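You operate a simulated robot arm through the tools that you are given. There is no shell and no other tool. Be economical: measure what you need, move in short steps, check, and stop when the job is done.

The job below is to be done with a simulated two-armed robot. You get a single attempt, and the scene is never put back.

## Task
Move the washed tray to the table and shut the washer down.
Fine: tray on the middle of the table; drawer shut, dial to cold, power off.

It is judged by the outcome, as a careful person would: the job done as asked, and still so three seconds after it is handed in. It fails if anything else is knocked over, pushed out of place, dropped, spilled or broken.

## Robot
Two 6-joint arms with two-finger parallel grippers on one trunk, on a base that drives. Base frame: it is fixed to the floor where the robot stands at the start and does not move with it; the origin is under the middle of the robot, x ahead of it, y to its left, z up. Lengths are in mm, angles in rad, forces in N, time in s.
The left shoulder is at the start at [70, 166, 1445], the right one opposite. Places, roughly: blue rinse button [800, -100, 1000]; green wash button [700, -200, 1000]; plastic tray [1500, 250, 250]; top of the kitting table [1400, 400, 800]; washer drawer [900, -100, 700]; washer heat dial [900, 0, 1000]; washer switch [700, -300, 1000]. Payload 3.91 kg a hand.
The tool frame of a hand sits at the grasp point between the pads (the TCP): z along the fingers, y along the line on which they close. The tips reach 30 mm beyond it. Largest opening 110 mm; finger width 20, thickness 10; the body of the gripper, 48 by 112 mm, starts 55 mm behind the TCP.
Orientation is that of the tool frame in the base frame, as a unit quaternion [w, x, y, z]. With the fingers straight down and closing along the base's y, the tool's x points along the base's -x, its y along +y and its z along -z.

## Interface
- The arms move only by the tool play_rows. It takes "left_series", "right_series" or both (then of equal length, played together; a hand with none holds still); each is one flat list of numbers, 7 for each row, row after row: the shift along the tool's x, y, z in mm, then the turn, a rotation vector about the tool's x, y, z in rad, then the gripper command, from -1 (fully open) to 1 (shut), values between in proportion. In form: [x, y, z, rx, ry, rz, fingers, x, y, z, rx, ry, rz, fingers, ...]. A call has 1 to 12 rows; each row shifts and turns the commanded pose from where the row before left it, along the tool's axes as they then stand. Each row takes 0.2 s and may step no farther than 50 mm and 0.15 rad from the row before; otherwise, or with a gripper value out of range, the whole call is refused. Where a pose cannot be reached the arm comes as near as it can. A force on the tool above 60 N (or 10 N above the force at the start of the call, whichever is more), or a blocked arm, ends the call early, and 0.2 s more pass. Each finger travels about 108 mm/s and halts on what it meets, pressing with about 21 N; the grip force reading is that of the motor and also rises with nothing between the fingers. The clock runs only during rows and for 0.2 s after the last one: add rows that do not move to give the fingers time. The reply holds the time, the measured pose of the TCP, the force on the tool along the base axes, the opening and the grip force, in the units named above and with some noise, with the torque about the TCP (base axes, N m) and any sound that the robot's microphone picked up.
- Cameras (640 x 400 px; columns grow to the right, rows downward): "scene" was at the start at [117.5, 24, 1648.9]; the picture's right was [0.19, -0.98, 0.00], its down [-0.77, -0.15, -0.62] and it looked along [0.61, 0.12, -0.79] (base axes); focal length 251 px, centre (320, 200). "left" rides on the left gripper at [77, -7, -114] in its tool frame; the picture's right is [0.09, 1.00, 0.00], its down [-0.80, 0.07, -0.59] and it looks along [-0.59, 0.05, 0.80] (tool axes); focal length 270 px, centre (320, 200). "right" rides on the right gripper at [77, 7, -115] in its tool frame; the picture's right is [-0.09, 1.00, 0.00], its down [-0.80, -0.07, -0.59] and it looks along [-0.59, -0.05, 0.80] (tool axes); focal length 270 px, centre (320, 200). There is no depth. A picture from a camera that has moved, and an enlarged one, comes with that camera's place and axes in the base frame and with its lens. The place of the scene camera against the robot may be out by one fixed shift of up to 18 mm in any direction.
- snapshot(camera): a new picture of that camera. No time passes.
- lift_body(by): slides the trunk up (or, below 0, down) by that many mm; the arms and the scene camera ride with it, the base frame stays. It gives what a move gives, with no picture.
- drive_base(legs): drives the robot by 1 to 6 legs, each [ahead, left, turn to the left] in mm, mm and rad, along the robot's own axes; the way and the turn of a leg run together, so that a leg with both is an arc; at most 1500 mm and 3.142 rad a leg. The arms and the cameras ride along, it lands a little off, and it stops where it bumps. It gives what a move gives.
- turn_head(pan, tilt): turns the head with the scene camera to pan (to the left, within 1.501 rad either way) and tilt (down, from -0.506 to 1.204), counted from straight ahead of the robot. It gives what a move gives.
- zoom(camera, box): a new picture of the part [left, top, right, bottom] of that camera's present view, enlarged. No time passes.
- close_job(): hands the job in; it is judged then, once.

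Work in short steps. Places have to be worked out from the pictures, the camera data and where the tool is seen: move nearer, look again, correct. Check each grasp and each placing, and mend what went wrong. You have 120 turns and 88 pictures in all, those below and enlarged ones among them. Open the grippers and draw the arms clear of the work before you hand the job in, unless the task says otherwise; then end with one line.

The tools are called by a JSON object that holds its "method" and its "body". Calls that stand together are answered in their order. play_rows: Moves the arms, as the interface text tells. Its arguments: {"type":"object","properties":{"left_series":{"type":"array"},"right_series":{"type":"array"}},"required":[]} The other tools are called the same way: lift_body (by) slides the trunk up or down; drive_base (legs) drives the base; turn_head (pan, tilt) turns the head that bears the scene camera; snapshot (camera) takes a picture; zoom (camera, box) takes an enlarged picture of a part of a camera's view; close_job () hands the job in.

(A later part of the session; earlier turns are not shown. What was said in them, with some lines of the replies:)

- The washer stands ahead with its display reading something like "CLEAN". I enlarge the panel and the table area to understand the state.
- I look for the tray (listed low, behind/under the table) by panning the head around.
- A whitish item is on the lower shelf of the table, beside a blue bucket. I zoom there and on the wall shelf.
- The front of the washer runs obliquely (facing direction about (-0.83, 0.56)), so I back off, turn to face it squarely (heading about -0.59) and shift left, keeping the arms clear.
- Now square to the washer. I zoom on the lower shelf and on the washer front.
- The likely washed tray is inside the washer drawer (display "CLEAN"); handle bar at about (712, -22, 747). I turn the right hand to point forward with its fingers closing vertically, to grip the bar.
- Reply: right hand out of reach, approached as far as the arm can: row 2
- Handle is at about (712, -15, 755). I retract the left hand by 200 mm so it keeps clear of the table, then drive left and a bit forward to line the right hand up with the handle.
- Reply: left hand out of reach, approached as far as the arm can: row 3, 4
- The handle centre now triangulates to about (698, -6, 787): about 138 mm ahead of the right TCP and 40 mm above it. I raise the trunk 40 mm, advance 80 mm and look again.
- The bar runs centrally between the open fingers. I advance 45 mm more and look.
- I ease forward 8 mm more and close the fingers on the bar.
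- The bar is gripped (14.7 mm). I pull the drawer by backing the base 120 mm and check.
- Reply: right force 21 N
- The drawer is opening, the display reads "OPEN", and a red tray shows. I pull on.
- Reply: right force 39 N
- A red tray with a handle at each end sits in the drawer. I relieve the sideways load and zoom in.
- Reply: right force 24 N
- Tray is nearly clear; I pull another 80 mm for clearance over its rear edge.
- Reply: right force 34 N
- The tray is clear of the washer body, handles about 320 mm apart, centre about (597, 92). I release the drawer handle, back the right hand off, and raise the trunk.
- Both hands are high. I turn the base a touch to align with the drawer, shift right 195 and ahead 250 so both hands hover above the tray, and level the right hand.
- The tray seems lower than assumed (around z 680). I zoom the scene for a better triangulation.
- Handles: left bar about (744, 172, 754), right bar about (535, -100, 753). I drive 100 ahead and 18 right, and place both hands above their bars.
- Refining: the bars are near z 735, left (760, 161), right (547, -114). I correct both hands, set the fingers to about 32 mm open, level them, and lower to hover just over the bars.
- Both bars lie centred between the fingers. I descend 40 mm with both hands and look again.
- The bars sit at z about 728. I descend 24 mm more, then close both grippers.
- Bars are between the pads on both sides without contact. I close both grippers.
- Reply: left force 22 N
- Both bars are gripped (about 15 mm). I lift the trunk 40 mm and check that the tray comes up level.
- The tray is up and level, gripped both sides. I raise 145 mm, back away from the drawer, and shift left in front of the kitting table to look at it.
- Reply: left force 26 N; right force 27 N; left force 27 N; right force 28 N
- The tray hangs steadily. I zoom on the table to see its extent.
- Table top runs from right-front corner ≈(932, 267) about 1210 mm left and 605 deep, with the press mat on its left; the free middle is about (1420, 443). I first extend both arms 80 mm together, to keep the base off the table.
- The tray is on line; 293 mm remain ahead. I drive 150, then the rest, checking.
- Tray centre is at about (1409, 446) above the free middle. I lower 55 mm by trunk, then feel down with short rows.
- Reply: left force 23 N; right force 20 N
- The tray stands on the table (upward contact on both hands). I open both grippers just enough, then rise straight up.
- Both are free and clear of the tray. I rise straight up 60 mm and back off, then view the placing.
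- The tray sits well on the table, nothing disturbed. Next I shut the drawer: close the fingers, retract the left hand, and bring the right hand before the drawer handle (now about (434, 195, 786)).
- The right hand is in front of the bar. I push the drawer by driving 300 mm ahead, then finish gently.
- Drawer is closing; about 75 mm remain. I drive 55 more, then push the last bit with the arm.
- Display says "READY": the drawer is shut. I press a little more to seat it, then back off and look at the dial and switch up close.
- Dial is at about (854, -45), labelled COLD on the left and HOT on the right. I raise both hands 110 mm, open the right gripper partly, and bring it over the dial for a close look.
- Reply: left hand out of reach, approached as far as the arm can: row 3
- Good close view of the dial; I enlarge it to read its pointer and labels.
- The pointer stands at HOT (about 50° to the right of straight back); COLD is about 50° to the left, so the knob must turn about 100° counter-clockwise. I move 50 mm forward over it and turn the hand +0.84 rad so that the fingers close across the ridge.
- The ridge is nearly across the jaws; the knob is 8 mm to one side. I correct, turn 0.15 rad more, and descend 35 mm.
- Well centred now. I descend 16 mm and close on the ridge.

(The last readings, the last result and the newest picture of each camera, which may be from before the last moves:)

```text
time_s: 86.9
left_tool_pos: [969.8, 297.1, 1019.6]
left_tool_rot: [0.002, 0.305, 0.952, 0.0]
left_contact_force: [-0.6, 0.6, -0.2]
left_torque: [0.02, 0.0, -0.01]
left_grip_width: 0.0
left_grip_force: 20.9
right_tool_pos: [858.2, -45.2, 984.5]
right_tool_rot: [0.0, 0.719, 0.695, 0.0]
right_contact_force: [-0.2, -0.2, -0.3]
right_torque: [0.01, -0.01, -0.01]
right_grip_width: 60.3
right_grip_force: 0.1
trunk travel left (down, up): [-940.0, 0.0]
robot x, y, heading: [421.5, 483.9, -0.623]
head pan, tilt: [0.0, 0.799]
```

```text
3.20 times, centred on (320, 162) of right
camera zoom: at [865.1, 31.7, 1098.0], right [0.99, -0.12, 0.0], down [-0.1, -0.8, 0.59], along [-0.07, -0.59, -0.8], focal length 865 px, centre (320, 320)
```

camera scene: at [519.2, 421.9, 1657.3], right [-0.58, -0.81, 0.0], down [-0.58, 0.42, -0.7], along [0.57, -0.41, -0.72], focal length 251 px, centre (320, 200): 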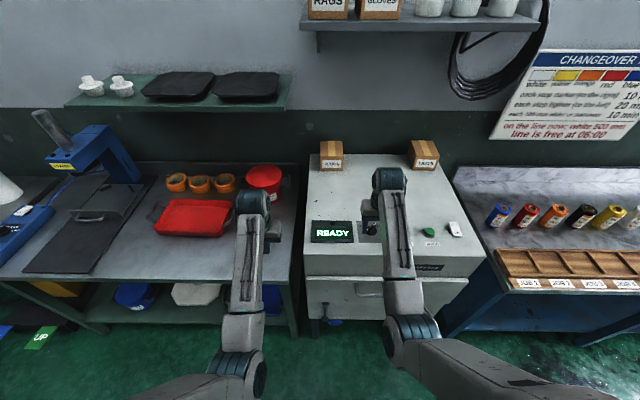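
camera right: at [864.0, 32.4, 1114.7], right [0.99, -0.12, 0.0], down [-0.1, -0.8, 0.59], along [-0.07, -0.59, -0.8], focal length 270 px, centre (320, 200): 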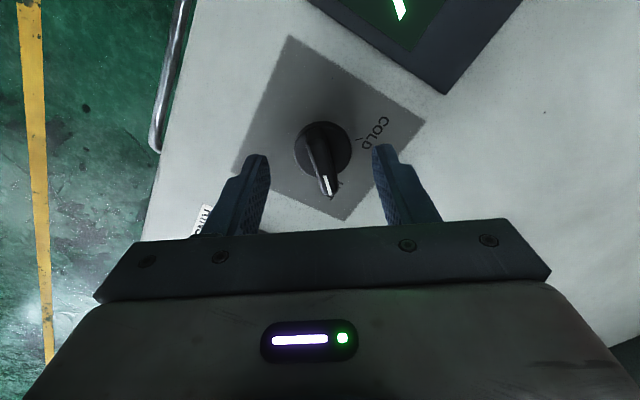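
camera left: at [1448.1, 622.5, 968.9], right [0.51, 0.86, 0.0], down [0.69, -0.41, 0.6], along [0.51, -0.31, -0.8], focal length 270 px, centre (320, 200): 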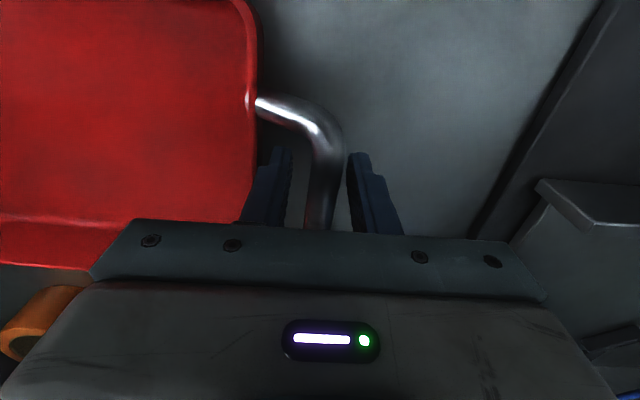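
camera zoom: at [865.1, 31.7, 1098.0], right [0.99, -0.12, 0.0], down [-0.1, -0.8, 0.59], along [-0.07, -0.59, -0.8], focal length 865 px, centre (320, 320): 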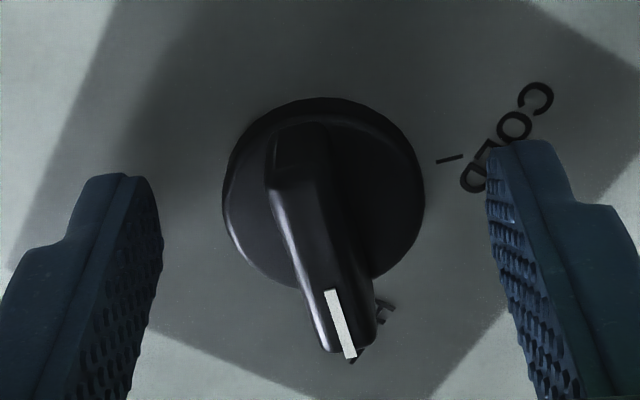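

No contact yet, jaws astride the knob. I close on it.

{"method": "play_rows", "body": {"right_series": [0, 0, 0, 0, 0, 0, 0.6, 0, 0, 0, 0, 0, 0, 1, 0, 0, 0, 0, 0, 0, 1, 0, 0, 0, 0, 0, 0, 1]}}

{"method": "zoom", "body": {"camera": "right", "box": [220, 100, 420, 225]}}

```text
time_s: 87.9
left_tool_pos: [971.6, 297.6, 1018.3]
left_tool_rot: [0.003, 0.306, 0.952, 0.0]
left_contact_force: [0.1, 0.6, 0.2]
left_torque: [0.0, 0.0, -0.03]
left_grip_width: 0.0
left_grip_force: 20.5
right_tool_pos: [857.2, -44.7, 984.7]
right_tool_rot: [0.0, 0.719, 0.695, 0.001]
right_contact_force: [2.2, -0.8, 0.5]
right_torque: [0.07, -0.29, 0.05]
right_grip_width: 35.9
right_grip_force: 45.1
trunk travel left (down, up): [-940.0, 0.0]
robot x, y, heading: [422.3, 482.5, -0.621]
head pan, tilt: [0.0, 0.799]
```

```text
3.20 times, centred on (320, 162) of right
camera zoom: at [865.5, 31.5, 1097.9], right [0.99, -0.12, 0.0], down [-0.1, -0.8, 0.59], along [-0.07, -0.59, -0.8], focal length 865 px, centre (320, 320)
```

zoom: 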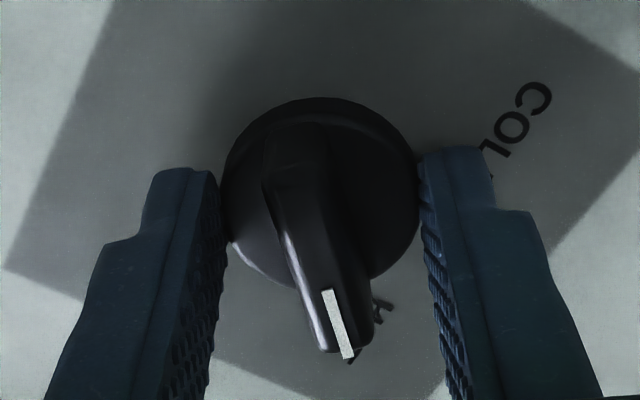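

The jaws hold the round base (36 mm). I prefer the ridge: open, rise 13 mm, close again.

{"method": "play_rows", "body": {"right_series": [0, 0, 0, 0, 0, 0, 0.1, 0, 0, -13, 0, 0, 0, 0.1, 0, 0, 0, 0, 0, 0, 0.8, 0, 0, 0, 0, 0, 0, 1, 0, 0, 0, 0, 0, 0, 1]}}

{"method": "zoom", "body": {"camera": "right", "box": [220, 100, 420, 225]}}

```text
time_s: 89.1
left_tool_pos: [970.1, 297.0, 1018.1]
left_tool_rot: [0.003, 0.305, 0.952, -0.001]
left_contact_force: [0.3, 0.2, -0.5]
left_torque: [0.06, 0.02, -0.05]
left_grip_width: 0.0
left_grip_force: 21.2
right_tool_pos: [858.2, -44.5, 997.0]
right_tool_rot: [0.0, 0.717, 0.697, 0.0]
right_contact_force: [2.2, -0.6, 1.9]
right_torque: [0.22, 0.3, 0.79]
right_grip_width: 14.0
right_grip_force: 44.8
trunk travel left (down, up): [-940.0, 0.0]
robot x, y, heading: [421.4, 482.2, -0.623]
head pan, tilt: [0.0, 0.799]
```

```text
3.20 times, centred on (320, 162) of right
camera zoom: at [865.2, 31.4, 1110.3], right [0.99, -0.12, 0.0], down [-0.1, -0.8, 0.59], along [-0.07, -0.59, -0.8], focal length 865 px, centre (320, 320)
```

zoom: 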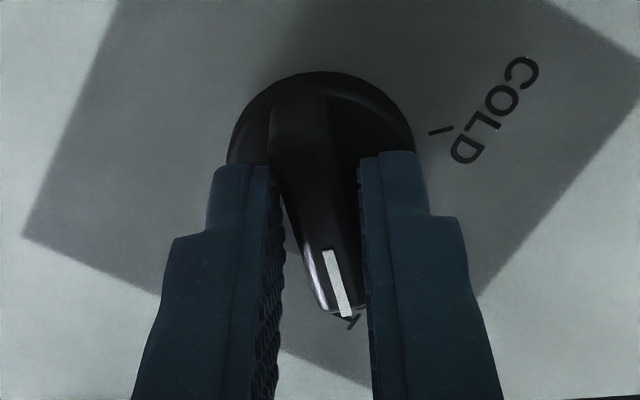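

The ridge is held (14 mm). I turn it counter-clockwise by 1.68 rad over 12 rows.

{"method": "play_rows", "body": {"right_series": [0, 0, 0, 0, 0, -0.14, 1, 0, 0, 0, 0, 0, -0.14, 1, 0, 0, 0, 0, 0, -0.14, 1, 0, 0, 0, 0, 0, -0.14, 1, 0, 0, 0, 0, 0, -0.14, 1, 0, 0, 0, 0, 0, -0.14, 1, 0, 0, 0, 0, 0, -0.14, 1, 0, 0, 0, 0, 0, -0.14, 1, 0, 0, 0, 0, 0, -0.14, 1, 0, 0, 0, 0, 0, -0.14, 1, 0, 0, 0, 0, 0, -0.14, 1, 0, 0, 0, 0, 0, -0.14, 1]}}

{"method": "zoom", "body": {"camera": "right", "box": [220, 100, 420, 225]}}

```text
time_s: 91.7
left_tool_pos: [971.1, 296.9, 1017.3]
left_tool_rot: [0.002, 0.305, 0.952, 0.0]
left_contact_force: [-0.1, 0.6, -0.6]
left_torque: [-0.01, 0.03, 0.0]
left_grip_width: 0.0
left_grip_force: 21.2
right_tool_pos: [857.9, -46.1, 997.4]
right_tool_rot: [-0.001, -0.039, 0.999, -0.001]
right_contact_force: [-0.1, 4.9, -10.3]
right_torque: [0.03, 0.07, 0.05]
right_grip_width: 10.7
right_grip_force: 45.4
trunk travel left (down, up): [-940.0, 0.0]
robot x, y, heading: [423.6, 483.6, -0.623]
head pan, tilt: [0.0, 0.799]
```

```text
3.20 times, centred on (320, 162) of right
camera zoom: at [778.5, -46.2, 1110.4], right [0.01, 1.0, 0.0], down [0.8, -0.01, 0.59], along [0.59, -0.01, -0.8], focal length 865 px, centre (320, 320)
```

zoom: 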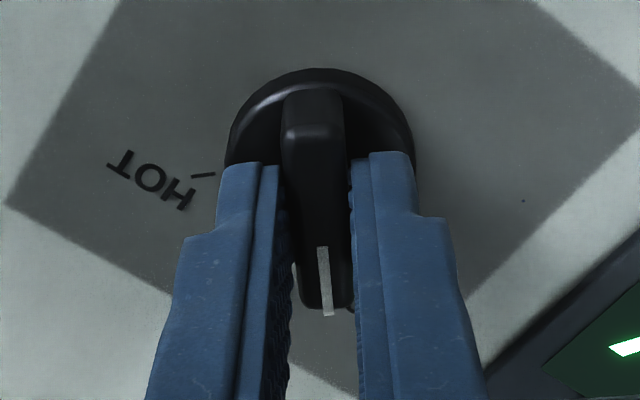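

Almost at COLD; the tick peeks out just beyond the tip. I turn a further 0.12 rad, then release and check.

{"method": "play_rows", "body": {"right_series": [0, 0, 0, 0, 0, -0.06, 1, 0, 0, 0, 0, 0, -0.06, 1, 0, 0, 0, 0, 0, 0, 1]}}

{"method": "play_rows", "body": {"right_series": [0, 0, 0, 0, 0, 0, 0.3, 0, 0, 0, 0, 0, 0, 0, 0, 0, -30, 0, 0, 0, 0, 0, 0, -10, 0, 0, 0, 0]}}

{"method": "zoom", "body": {"camera": "right", "box": [220, 90, 420, 215]}}

```text
time_s: 92.5
left_tool_pos: [972.0, 295.7, 1017.7]
left_tool_rot: [0.002, 0.305, 0.952, 0.0]
left_contact_force: [-0.1, -0.5, 0.7]
left_torque: [0.0, 0.01, 0.02]
left_grip_width: 0.0
left_grip_force: 20.7
right_tool_pos: [857.6, -46.8, 996.4]
right_tool_rot: [0.0, -0.099, 0.995, 0.001]
right_contact_force: [-0.7, 5.8, -13.6]
right_torque: [0.05, 0.11, -1.08]
right_grip_width: 11.3
right_grip_force: 45.3
trunk travel left (down, up): [-940.0, 0.0]
robot x, y, heading: [421.8, 488.1, -0.62]
head pan, tilt: [0.0, 0.799]
```

```text
time_s: 93.5
left_tool_pos: [969.6, 296.8, 1018.4]
left_tool_rot: [0.003, 0.306, 0.952, -0.001]
left_contact_force: [-0.2, -0.9, 0.0]
left_torque: [0.05, -0.02, -0.05]
left_grip_width: 0.0
left_grip_force: 21.4
right_tool_pos: [854.4, -46.4, 1041.0]
right_tool_rot: [0.0, -0.099, 0.995, -0.001]
right_contact_force: [-0.1, 0.1, -0.6]
right_torque: [-0.03, 0.0, -0.01]
right_grip_width: 55.0
right_grip_force: 0.1
trunk travel left (down, up): [-940.0, 0.0]
robot x, y, heading: [421.3, 483.8, -0.622]
head pan, tilt: [0.0, 0.799]
```

```text
3.20 times, centred on (320, 152) of right
camera zoom: at [775.7, -55.5, 1151.9], right [-0.11, 0.99, 0.0], down [0.8, 0.09, 0.6], along [0.59, 0.06, -0.8], focal length 865 px, centre (320, 352)
```

zoom: 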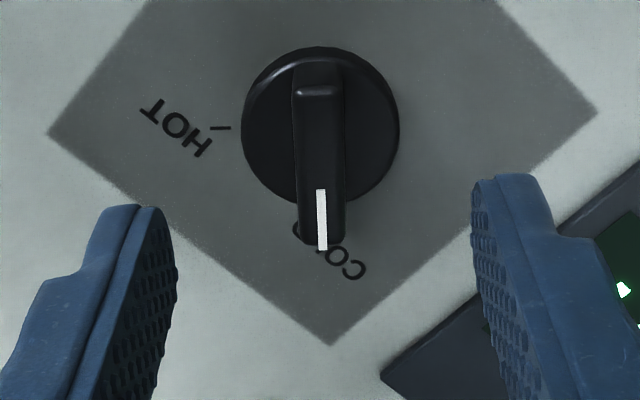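

The dial stands at COLD (it met its stop). Now I turn the hand back to neutral, close the fingers, and move right to hover near the switch.

{"method": "play_rows", "body": {"right_series": [0, 0, 0, 0, 0, 0.137, 1, 0, 0, 0, 0, 0, 0.137, 1, 0, 0, 0, 0, 0, 0.137, 1, 0, 0, 0, 0, 0, 0.137, 1, 0, 0, 0, 0, 0, 0.137, 1, 0, 0, 0, 0, 0, 0.137, 1]}}

{"method": "drive_base", "body": {"legs": [[0, -285, 0]]}}

{"method": "snapshot", "body": {"camera": "right"}}

```text
time_s: 94.9
left_tool_pos: [970.9, 297.0, 1017.9]
left_tool_rot: [0.002, 0.305, 0.952, 0.0]
left_contact_force: [0.6, 0.1, 0.4]
left_torque: [0.0, 0.01, -0.01]
left_grip_width: 0.2
left_grip_force: 21.3
right_tool_pos: [856.9, -46.9, 1037.2]
right_tool_rot: [0.001, 0.309, 0.951, 0.001]
right_contact_force: [-0.7, 0.1, -0.1]
right_torque: [0.02, 0.01, 0.0]
right_grip_width: 0.0
right_grip_force: 20.8
trunk travel left (down, up): [-940.0, 0.0]
robot x, y, heading: [421.6, 487.3, -0.621]
head pan, tilt: [0.0, 0.799]
```

```text
time_s: 96.8
left_tool_pos: [809.6, 73.8, 1018.1]
left_tool_rot: [0.003, 0.306, 0.952, -0.001]
left_contact_force: [0.6, -0.7, -1.3]
left_torque: [0.03, -0.04, 0.01]
left_grip_width: 0.2
left_grip_force: 20.9
right_tool_pos: [696.4, -269.4, 1040.0]
right_tool_rot: [0.001, 0.308, 0.951, 0.0]
right_contact_force: [-0.3, 0.0, 0.4]
right_torque: [-0.02, -0.02, -0.02]
right_grip_width: 0.0
right_grip_force: 20.9
trunk travel left (down, up): [-940.0, 0.0]
robot x, y, heading: [259.9, 264.1, -0.621]
head pan, tilt: [0.0, 0.799]
```

```text
22 pictures are left
camera right: at [635.5, -219.8, 1152.1], right [0.66, 0.76, 0.0], down [0.61, -0.53, 0.6], along [0.45, -0.39, -0.8], focal length 270 px, centre (320, 200)
```

right: 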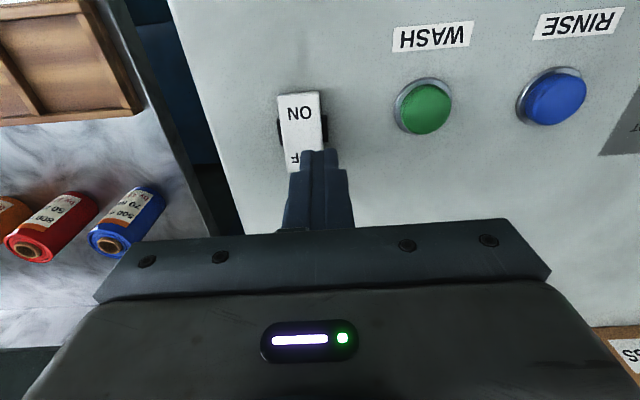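

The switch shows: ON end toward me, OFF end away. I enlarge it to see which side is down.

{"method": "zoom", "body": {"camera": "right", "box": [250, 80, 370, 180]}}

{"method": "zoom", "body": {"camera": "scene", "box": [280, 170, 440, 270]}}

```text
4.00 times, centred on (310, 130) of right
camera zoom: at [635.5, -219.8, 1152.1], right [0.66, 0.76, 0.0], down [0.61, -0.53, 0.6], along [0.45, -0.39, -0.8], focal length 1081 px, centre (360, 480)
```

zoom: 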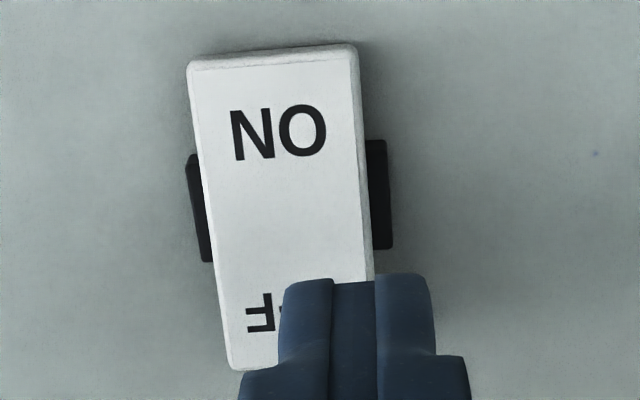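

```text
4.00 times, centred on (360, 220) of scene
camera zoom: at [362.3, 197.6, 1657.0], right [-0.58, -0.81, 0.0], down [-0.58, 0.42, -0.7], along [0.57, -0.41, -0.72], focal length 1005 px, centre (160, 120)
```

zoom: 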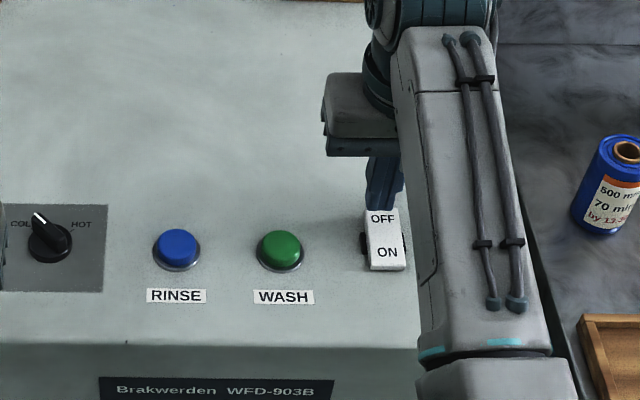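

I move the closed fingertips above the OFF end (23 mm forward, 15 mm right) and start descending 25 mm.

{"method": "play_rows", "body": {"right_series": [-23, -15, 0, 0, 0, 0, 1, 0, 0, 12, 0, 0, 0, 1, 0, 0, 13, 0, 0, 0, 1, 0, 0, 0, 0, 0, 0, 1]}}

{"method": "snapshot", "body": {"camera": "right"}}

{"method": "zoom", "body": {"camera": "scene", "box": [330, 190, 410, 250]}}

```text
time_s: 97.8
left_tool_pos: [810.2, 71.8, 1018.8]
left_tool_rot: [0.003, 0.306, 0.952, 0.001]
left_contact_force: [-0.1, -0.2, -0.8]
left_torque: [0.0, 0.02, -0.02]
left_grip_width: 0.3
left_grip_force: 20.8
right_tool_pos: [704.5, -297.6, 1014.4]
right_tool_rot: [0.001, 0.308, 0.951, 0.001]
right_contact_force: [-0.7, -0.5, -0.2]
right_torque: [0.0, 0.01, -0.03]
right_grip_width: 0.0
right_grip_force: 20.9
trunk travel left (down, up): [-940.0, 0.0]
robot x, y, heading: [260.3, 259.0, -0.623]
head pan, tilt: [0.0, 0.799]
```

```text
19 pictures are left
camera right: at [644.2, -247.9, 1127.7], right [0.66, 0.76, 0.0], down [0.61, -0.53, 0.6], along [0.45, -0.39, -0.8], focal length 270 px, centre (320, 200)
```

right: 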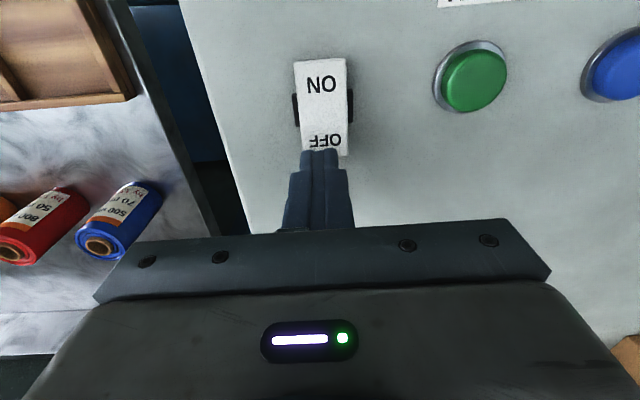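

```text
6.67 times, centred on (370, 220) of scene
camera zoom: at [361.0, 194.6, 1656.9], right [-0.58, -0.81, 0.0], down [-0.58, 0.42, -0.7], along [0.57, -0.41, -0.72], focal length 1675 px, centre (-13, 67)
```

zoom: 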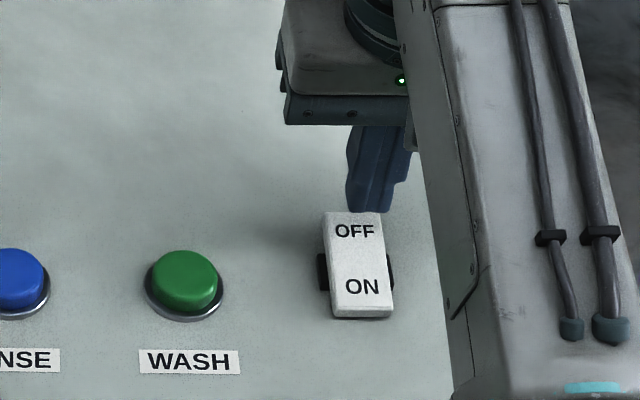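

Fingertips are right over the OFF label, plate at z about 960 (24 mm below the tips). I descend 20 mm, then press in small steps.

{"method": "play_rows", "body": {"right_series": [-3, 0, 10, 0, 0, 0, 1, 0, 0, 8, 0, 0, 0, 1, 0, 0, 3, 0, 0, 0, 1, 0, 0, 3, 0, 0, 0, 1]}}

```text
time_s: 98.8
left_tool_pos: [808.6, 74.1, 1020.9]
left_tool_rot: [0.004, 0.306, 0.952, 0.0]
left_contact_force: [0.7, -0.2, -0.2]
left_torque: [0.01, 0.0, 0.02]
left_grip_width: 0.0
left_grip_force: 20.6
right_tool_pos: [705.0, -299.3, 994.1]
right_tool_rot: [0.003, 0.309, 0.951, -0.001]
right_contact_force: [3.7, -4.1, 19.3]
right_torque: [-0.04, -0.01, 0.14]
right_grip_width: 0.0
right_grip_force: 20.8
trunk travel left (down, up): [-940.0, 0.0]
robot x, y, heading: [258.3, 257.1, -0.625]
head pan, tilt: [0.0, 0.799]
```

Contact at about tip z 964, 19 N. I press further in 3 mm steps.

{"method": "play_rows", "body": {"right_series": [0, 0, 3, 0, 0, 0, 1, 0, 0, 3, 0, 0, 0, 1, 0, 0, 3, 0, 0, 0, 1]}}

{"method": "snapshot", "body": {"camera": "scene"}}

```text
time_s: 99.7
left_tool_pos: [806.4, 74.2, 1020.3]
left_tool_rot: [0.005, 0.306, 0.952, 0.0]
left_contact_force: [0.2, -0.5, -0.8]
left_torque: [-0.02, 0.04, -0.02]
left_grip_width: 0.0
left_grip_force: 20.7
right_tool_pos: [708.4, -300.6, 994.3]
right_tool_rot: [0.011, 0.309, 0.951, -0.004]
right_contact_force: [-9.2, 5.0, 30.8]
right_torque: [0.36, 0.65, 0.01]
right_grip_width: 0.0
right_grip_force: 20.7
trunk travel left (down, up): [-940.0, 0.0]
robot x, y, heading: [262.3, 263.8, -0.616]
head pan, tilt: [0.0, 0.799]
stopped in row 3 (right hand): the force on the tool passed its limit at 61 N (the readings are from after the stop); the commanded pose is now the measured one
```

```text
17 pictures are left
camera scene: at [356.2, 199.6, 1657.0], right [-0.58, -0.81, 0.0], down [-0.58, 0.42, -0.7], along [0.57, -0.41, -0.71], focal length 251 px, centre (320, 200)
```

scene: 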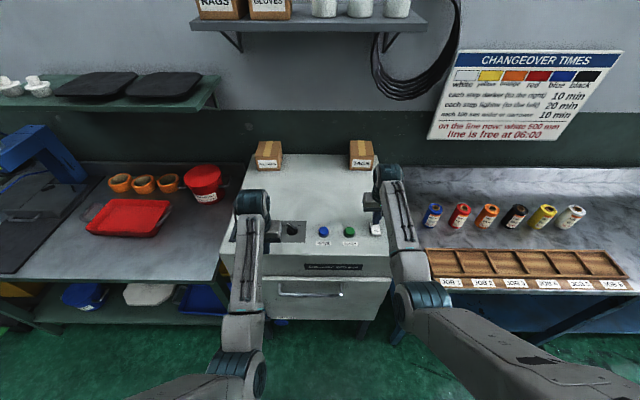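

Firm stop at 61 N without travel. I zoom to see the display and the switch.

{"method": "zoom", "body": {"camera": "scene", "box": [230, 190, 410, 300]}}

```text
3.56 times, centred on (320, 245) of scene
camera zoom: at [356.2, 199.6, 1657.0], right [-0.58, -0.81, 0.0], down [-0.58, 0.42, -0.7], along [0.57, -0.41, -0.71], focal length 893 px, centre (320, 40)
```

zoom: 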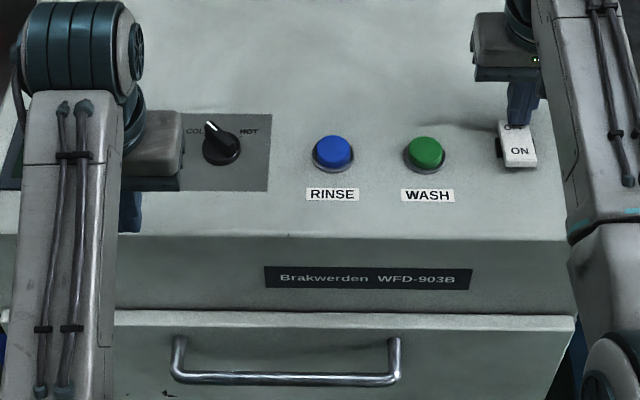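

The rocker's ON end now seems to stand up. I lift the hand and back off to see the display, which the left arm hides.

{"method": "play_rows", "body": {"right_series": [0, 0, -20, 0, 0, 0, 1, 0, 0, -25, 0, 0, 0, 1]}}

{"method": "drive_base", "body": {"legs": [[-300, 0, 0]]}}

{"method": "zoom", "body": {"camera": "scene", "box": [220, 110, 440, 250]}}

```text
time_s: 100.3
left_tool_pos: [808.7, 73.2, 1020.1]
left_tool_rot: [0.004, 0.306, 0.952, 0.0]
left_contact_force: [-0.5, -0.4, 0.7]
left_torque: [-0.03, 0.0, 0.0]
left_grip_width: 0.3
left_grip_force: 21.0
right_tool_pos: [707.9, -299.3, 1037.6]
right_tool_rot: [0.009, 0.309, 0.951, -0.003]
right_contact_force: [-0.2, -0.4, 0.6]
right_torque: [-0.06, 0.01, 0.01]
right_grip_width: 0.1
right_grip_force: 21.1
trunk travel left (down, up): [-940.0, 0.0]
robot x, y, heading: [260.9, 261.4, -0.618]
head pan, tilt: [0.0, 0.799]
```

```text
time_s: 102.3
left_tool_pos: [568.5, 246.1, 1016.5]
left_tool_rot: [0.002, 0.304, 0.953, 0.0]
left_contact_force: [-0.3, 0.3, 0.9]
left_torque: [0.01, 0.01, 0.02]
left_grip_width: 0.0
left_grip_force: 21.1
right_tool_pos: [472.2, -126.4, 1033.7]
right_tool_rot: [0.008, 0.307, 0.952, -0.002]
right_contact_force: [0.0, 0.2, -0.5]
right_torque: [0.05, 0.02, -0.02]
right_grip_width: 0.4
right_grip_force: 21.6
trunk travel left (down, up): [-940.0, 0.0]
robot x, y, heading: [20.4, 433.1, -0.619]
head pan, tilt: [0.0, 0.799]
```

```text
2.86 times, centred on (330, 180) of scene
camera zoom: at [121.3, 366.5, 1656.7], right [-0.58, -0.82, 0.0], down [-0.59, 0.42, -0.7], along [0.57, -0.4, -0.72], focal length 718 px, centre (291, 257)
```

zoom: 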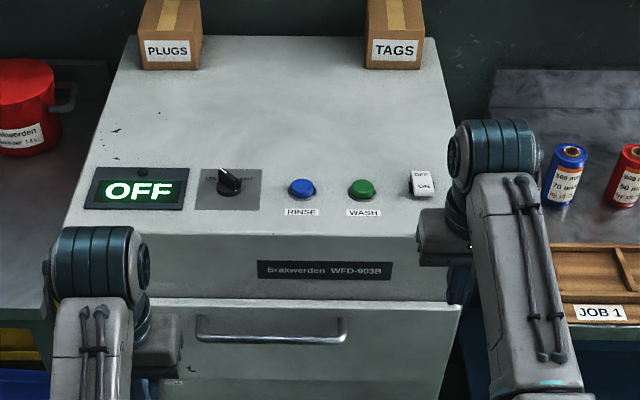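

The display reads "OFF". I check the dial and tray once more.

{"method": "zoom", "body": {"camera": "scene", "box": [280, 160, 320, 185]}}

{"method": "snapshot", "body": {"camera": "scene"}}

```text
16.00 times, centred on (300, 172) of scene
camera zoom: at [121.3, 366.5, 1656.7], right [-0.58, -0.82, 0.0], down [-0.59, 0.42, -0.7], along [0.57, -0.4, -0.72], focal length 4019 px, centre (640, 640)
```

zoom: 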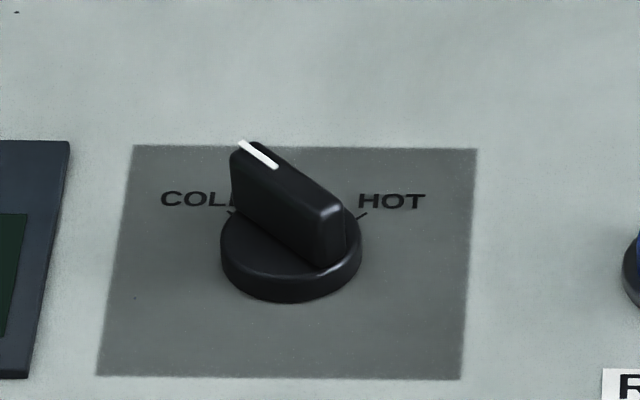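

```text
13 pictures are left
camera scene: at [121.3, 366.5, 1656.7], right [-0.58, -0.82, 0.0], down [-0.59, 0.42, -0.7], along [0.57, -0.4, -0.72], focal length 251 px, centre (320, 200)
```

scene: 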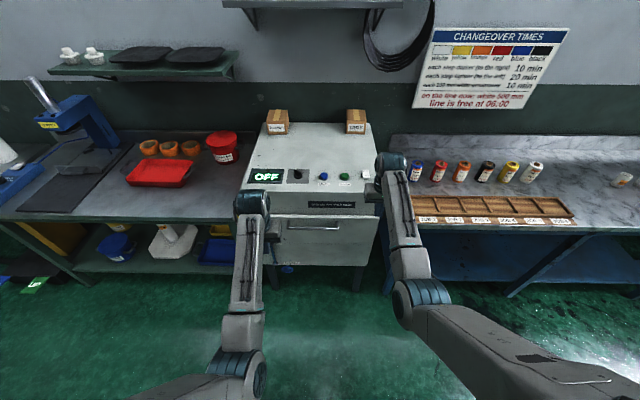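

Pointer lines up with COLD, the drawer is shut, power is off and the tray stands on the table. I open both grippers, clear of the work, and hand in.

{"method": "play_rows", "body": {"left_series": [0, 0, 0, 0, 0, 0, -1, 0, 0, 0, 0, 0, 0, -1, 0, 0, 0, 0, 0, 0, -1], "right_series": [0, 0, 0, 0, 0, 0, -1, 0, 0, 0, 0, 0, 0, -1, 0, 0, 0, 0, 0, 0, -1]}}

{"method": "close_job", "body": {}}

```text
time_s: 103.1
left_tool_pos: [567.7, 246.8, 1018.9]
left_tool_rot: [0.002, 0.304, 0.953, 0.001]
left_contact_force: [-1.1, -0.2, 0.6]
left_torque: [-0.03, -0.02, 0.0]
left_grip_width: 110.2
left_grip_force: 0.0
right_tool_pos: [469.5, -125.5, 1035.2]
right_tool_rot: [0.008, 0.306, 0.952, -0.003]
right_contact_force: [0.2, 0.6, -0.4]
right_torque: [0.01, 0.02, -0.02]
right_grip_width: 110.1
right_grip_force: 0.1
trunk travel left (down, up): [-940.0, 0.0]
robot x, y, heading: [20.8, 434.9, -0.618]
head pan, tilt: [0.0, 0.799]
```

```text
The job is handed in.
```

The washed tray is on the table, in the middle of the space clear of the press mat (about 175 mm right of the table's exact centre); the drawer is shut, the dial is at COLD, and the washer display reads OFF.
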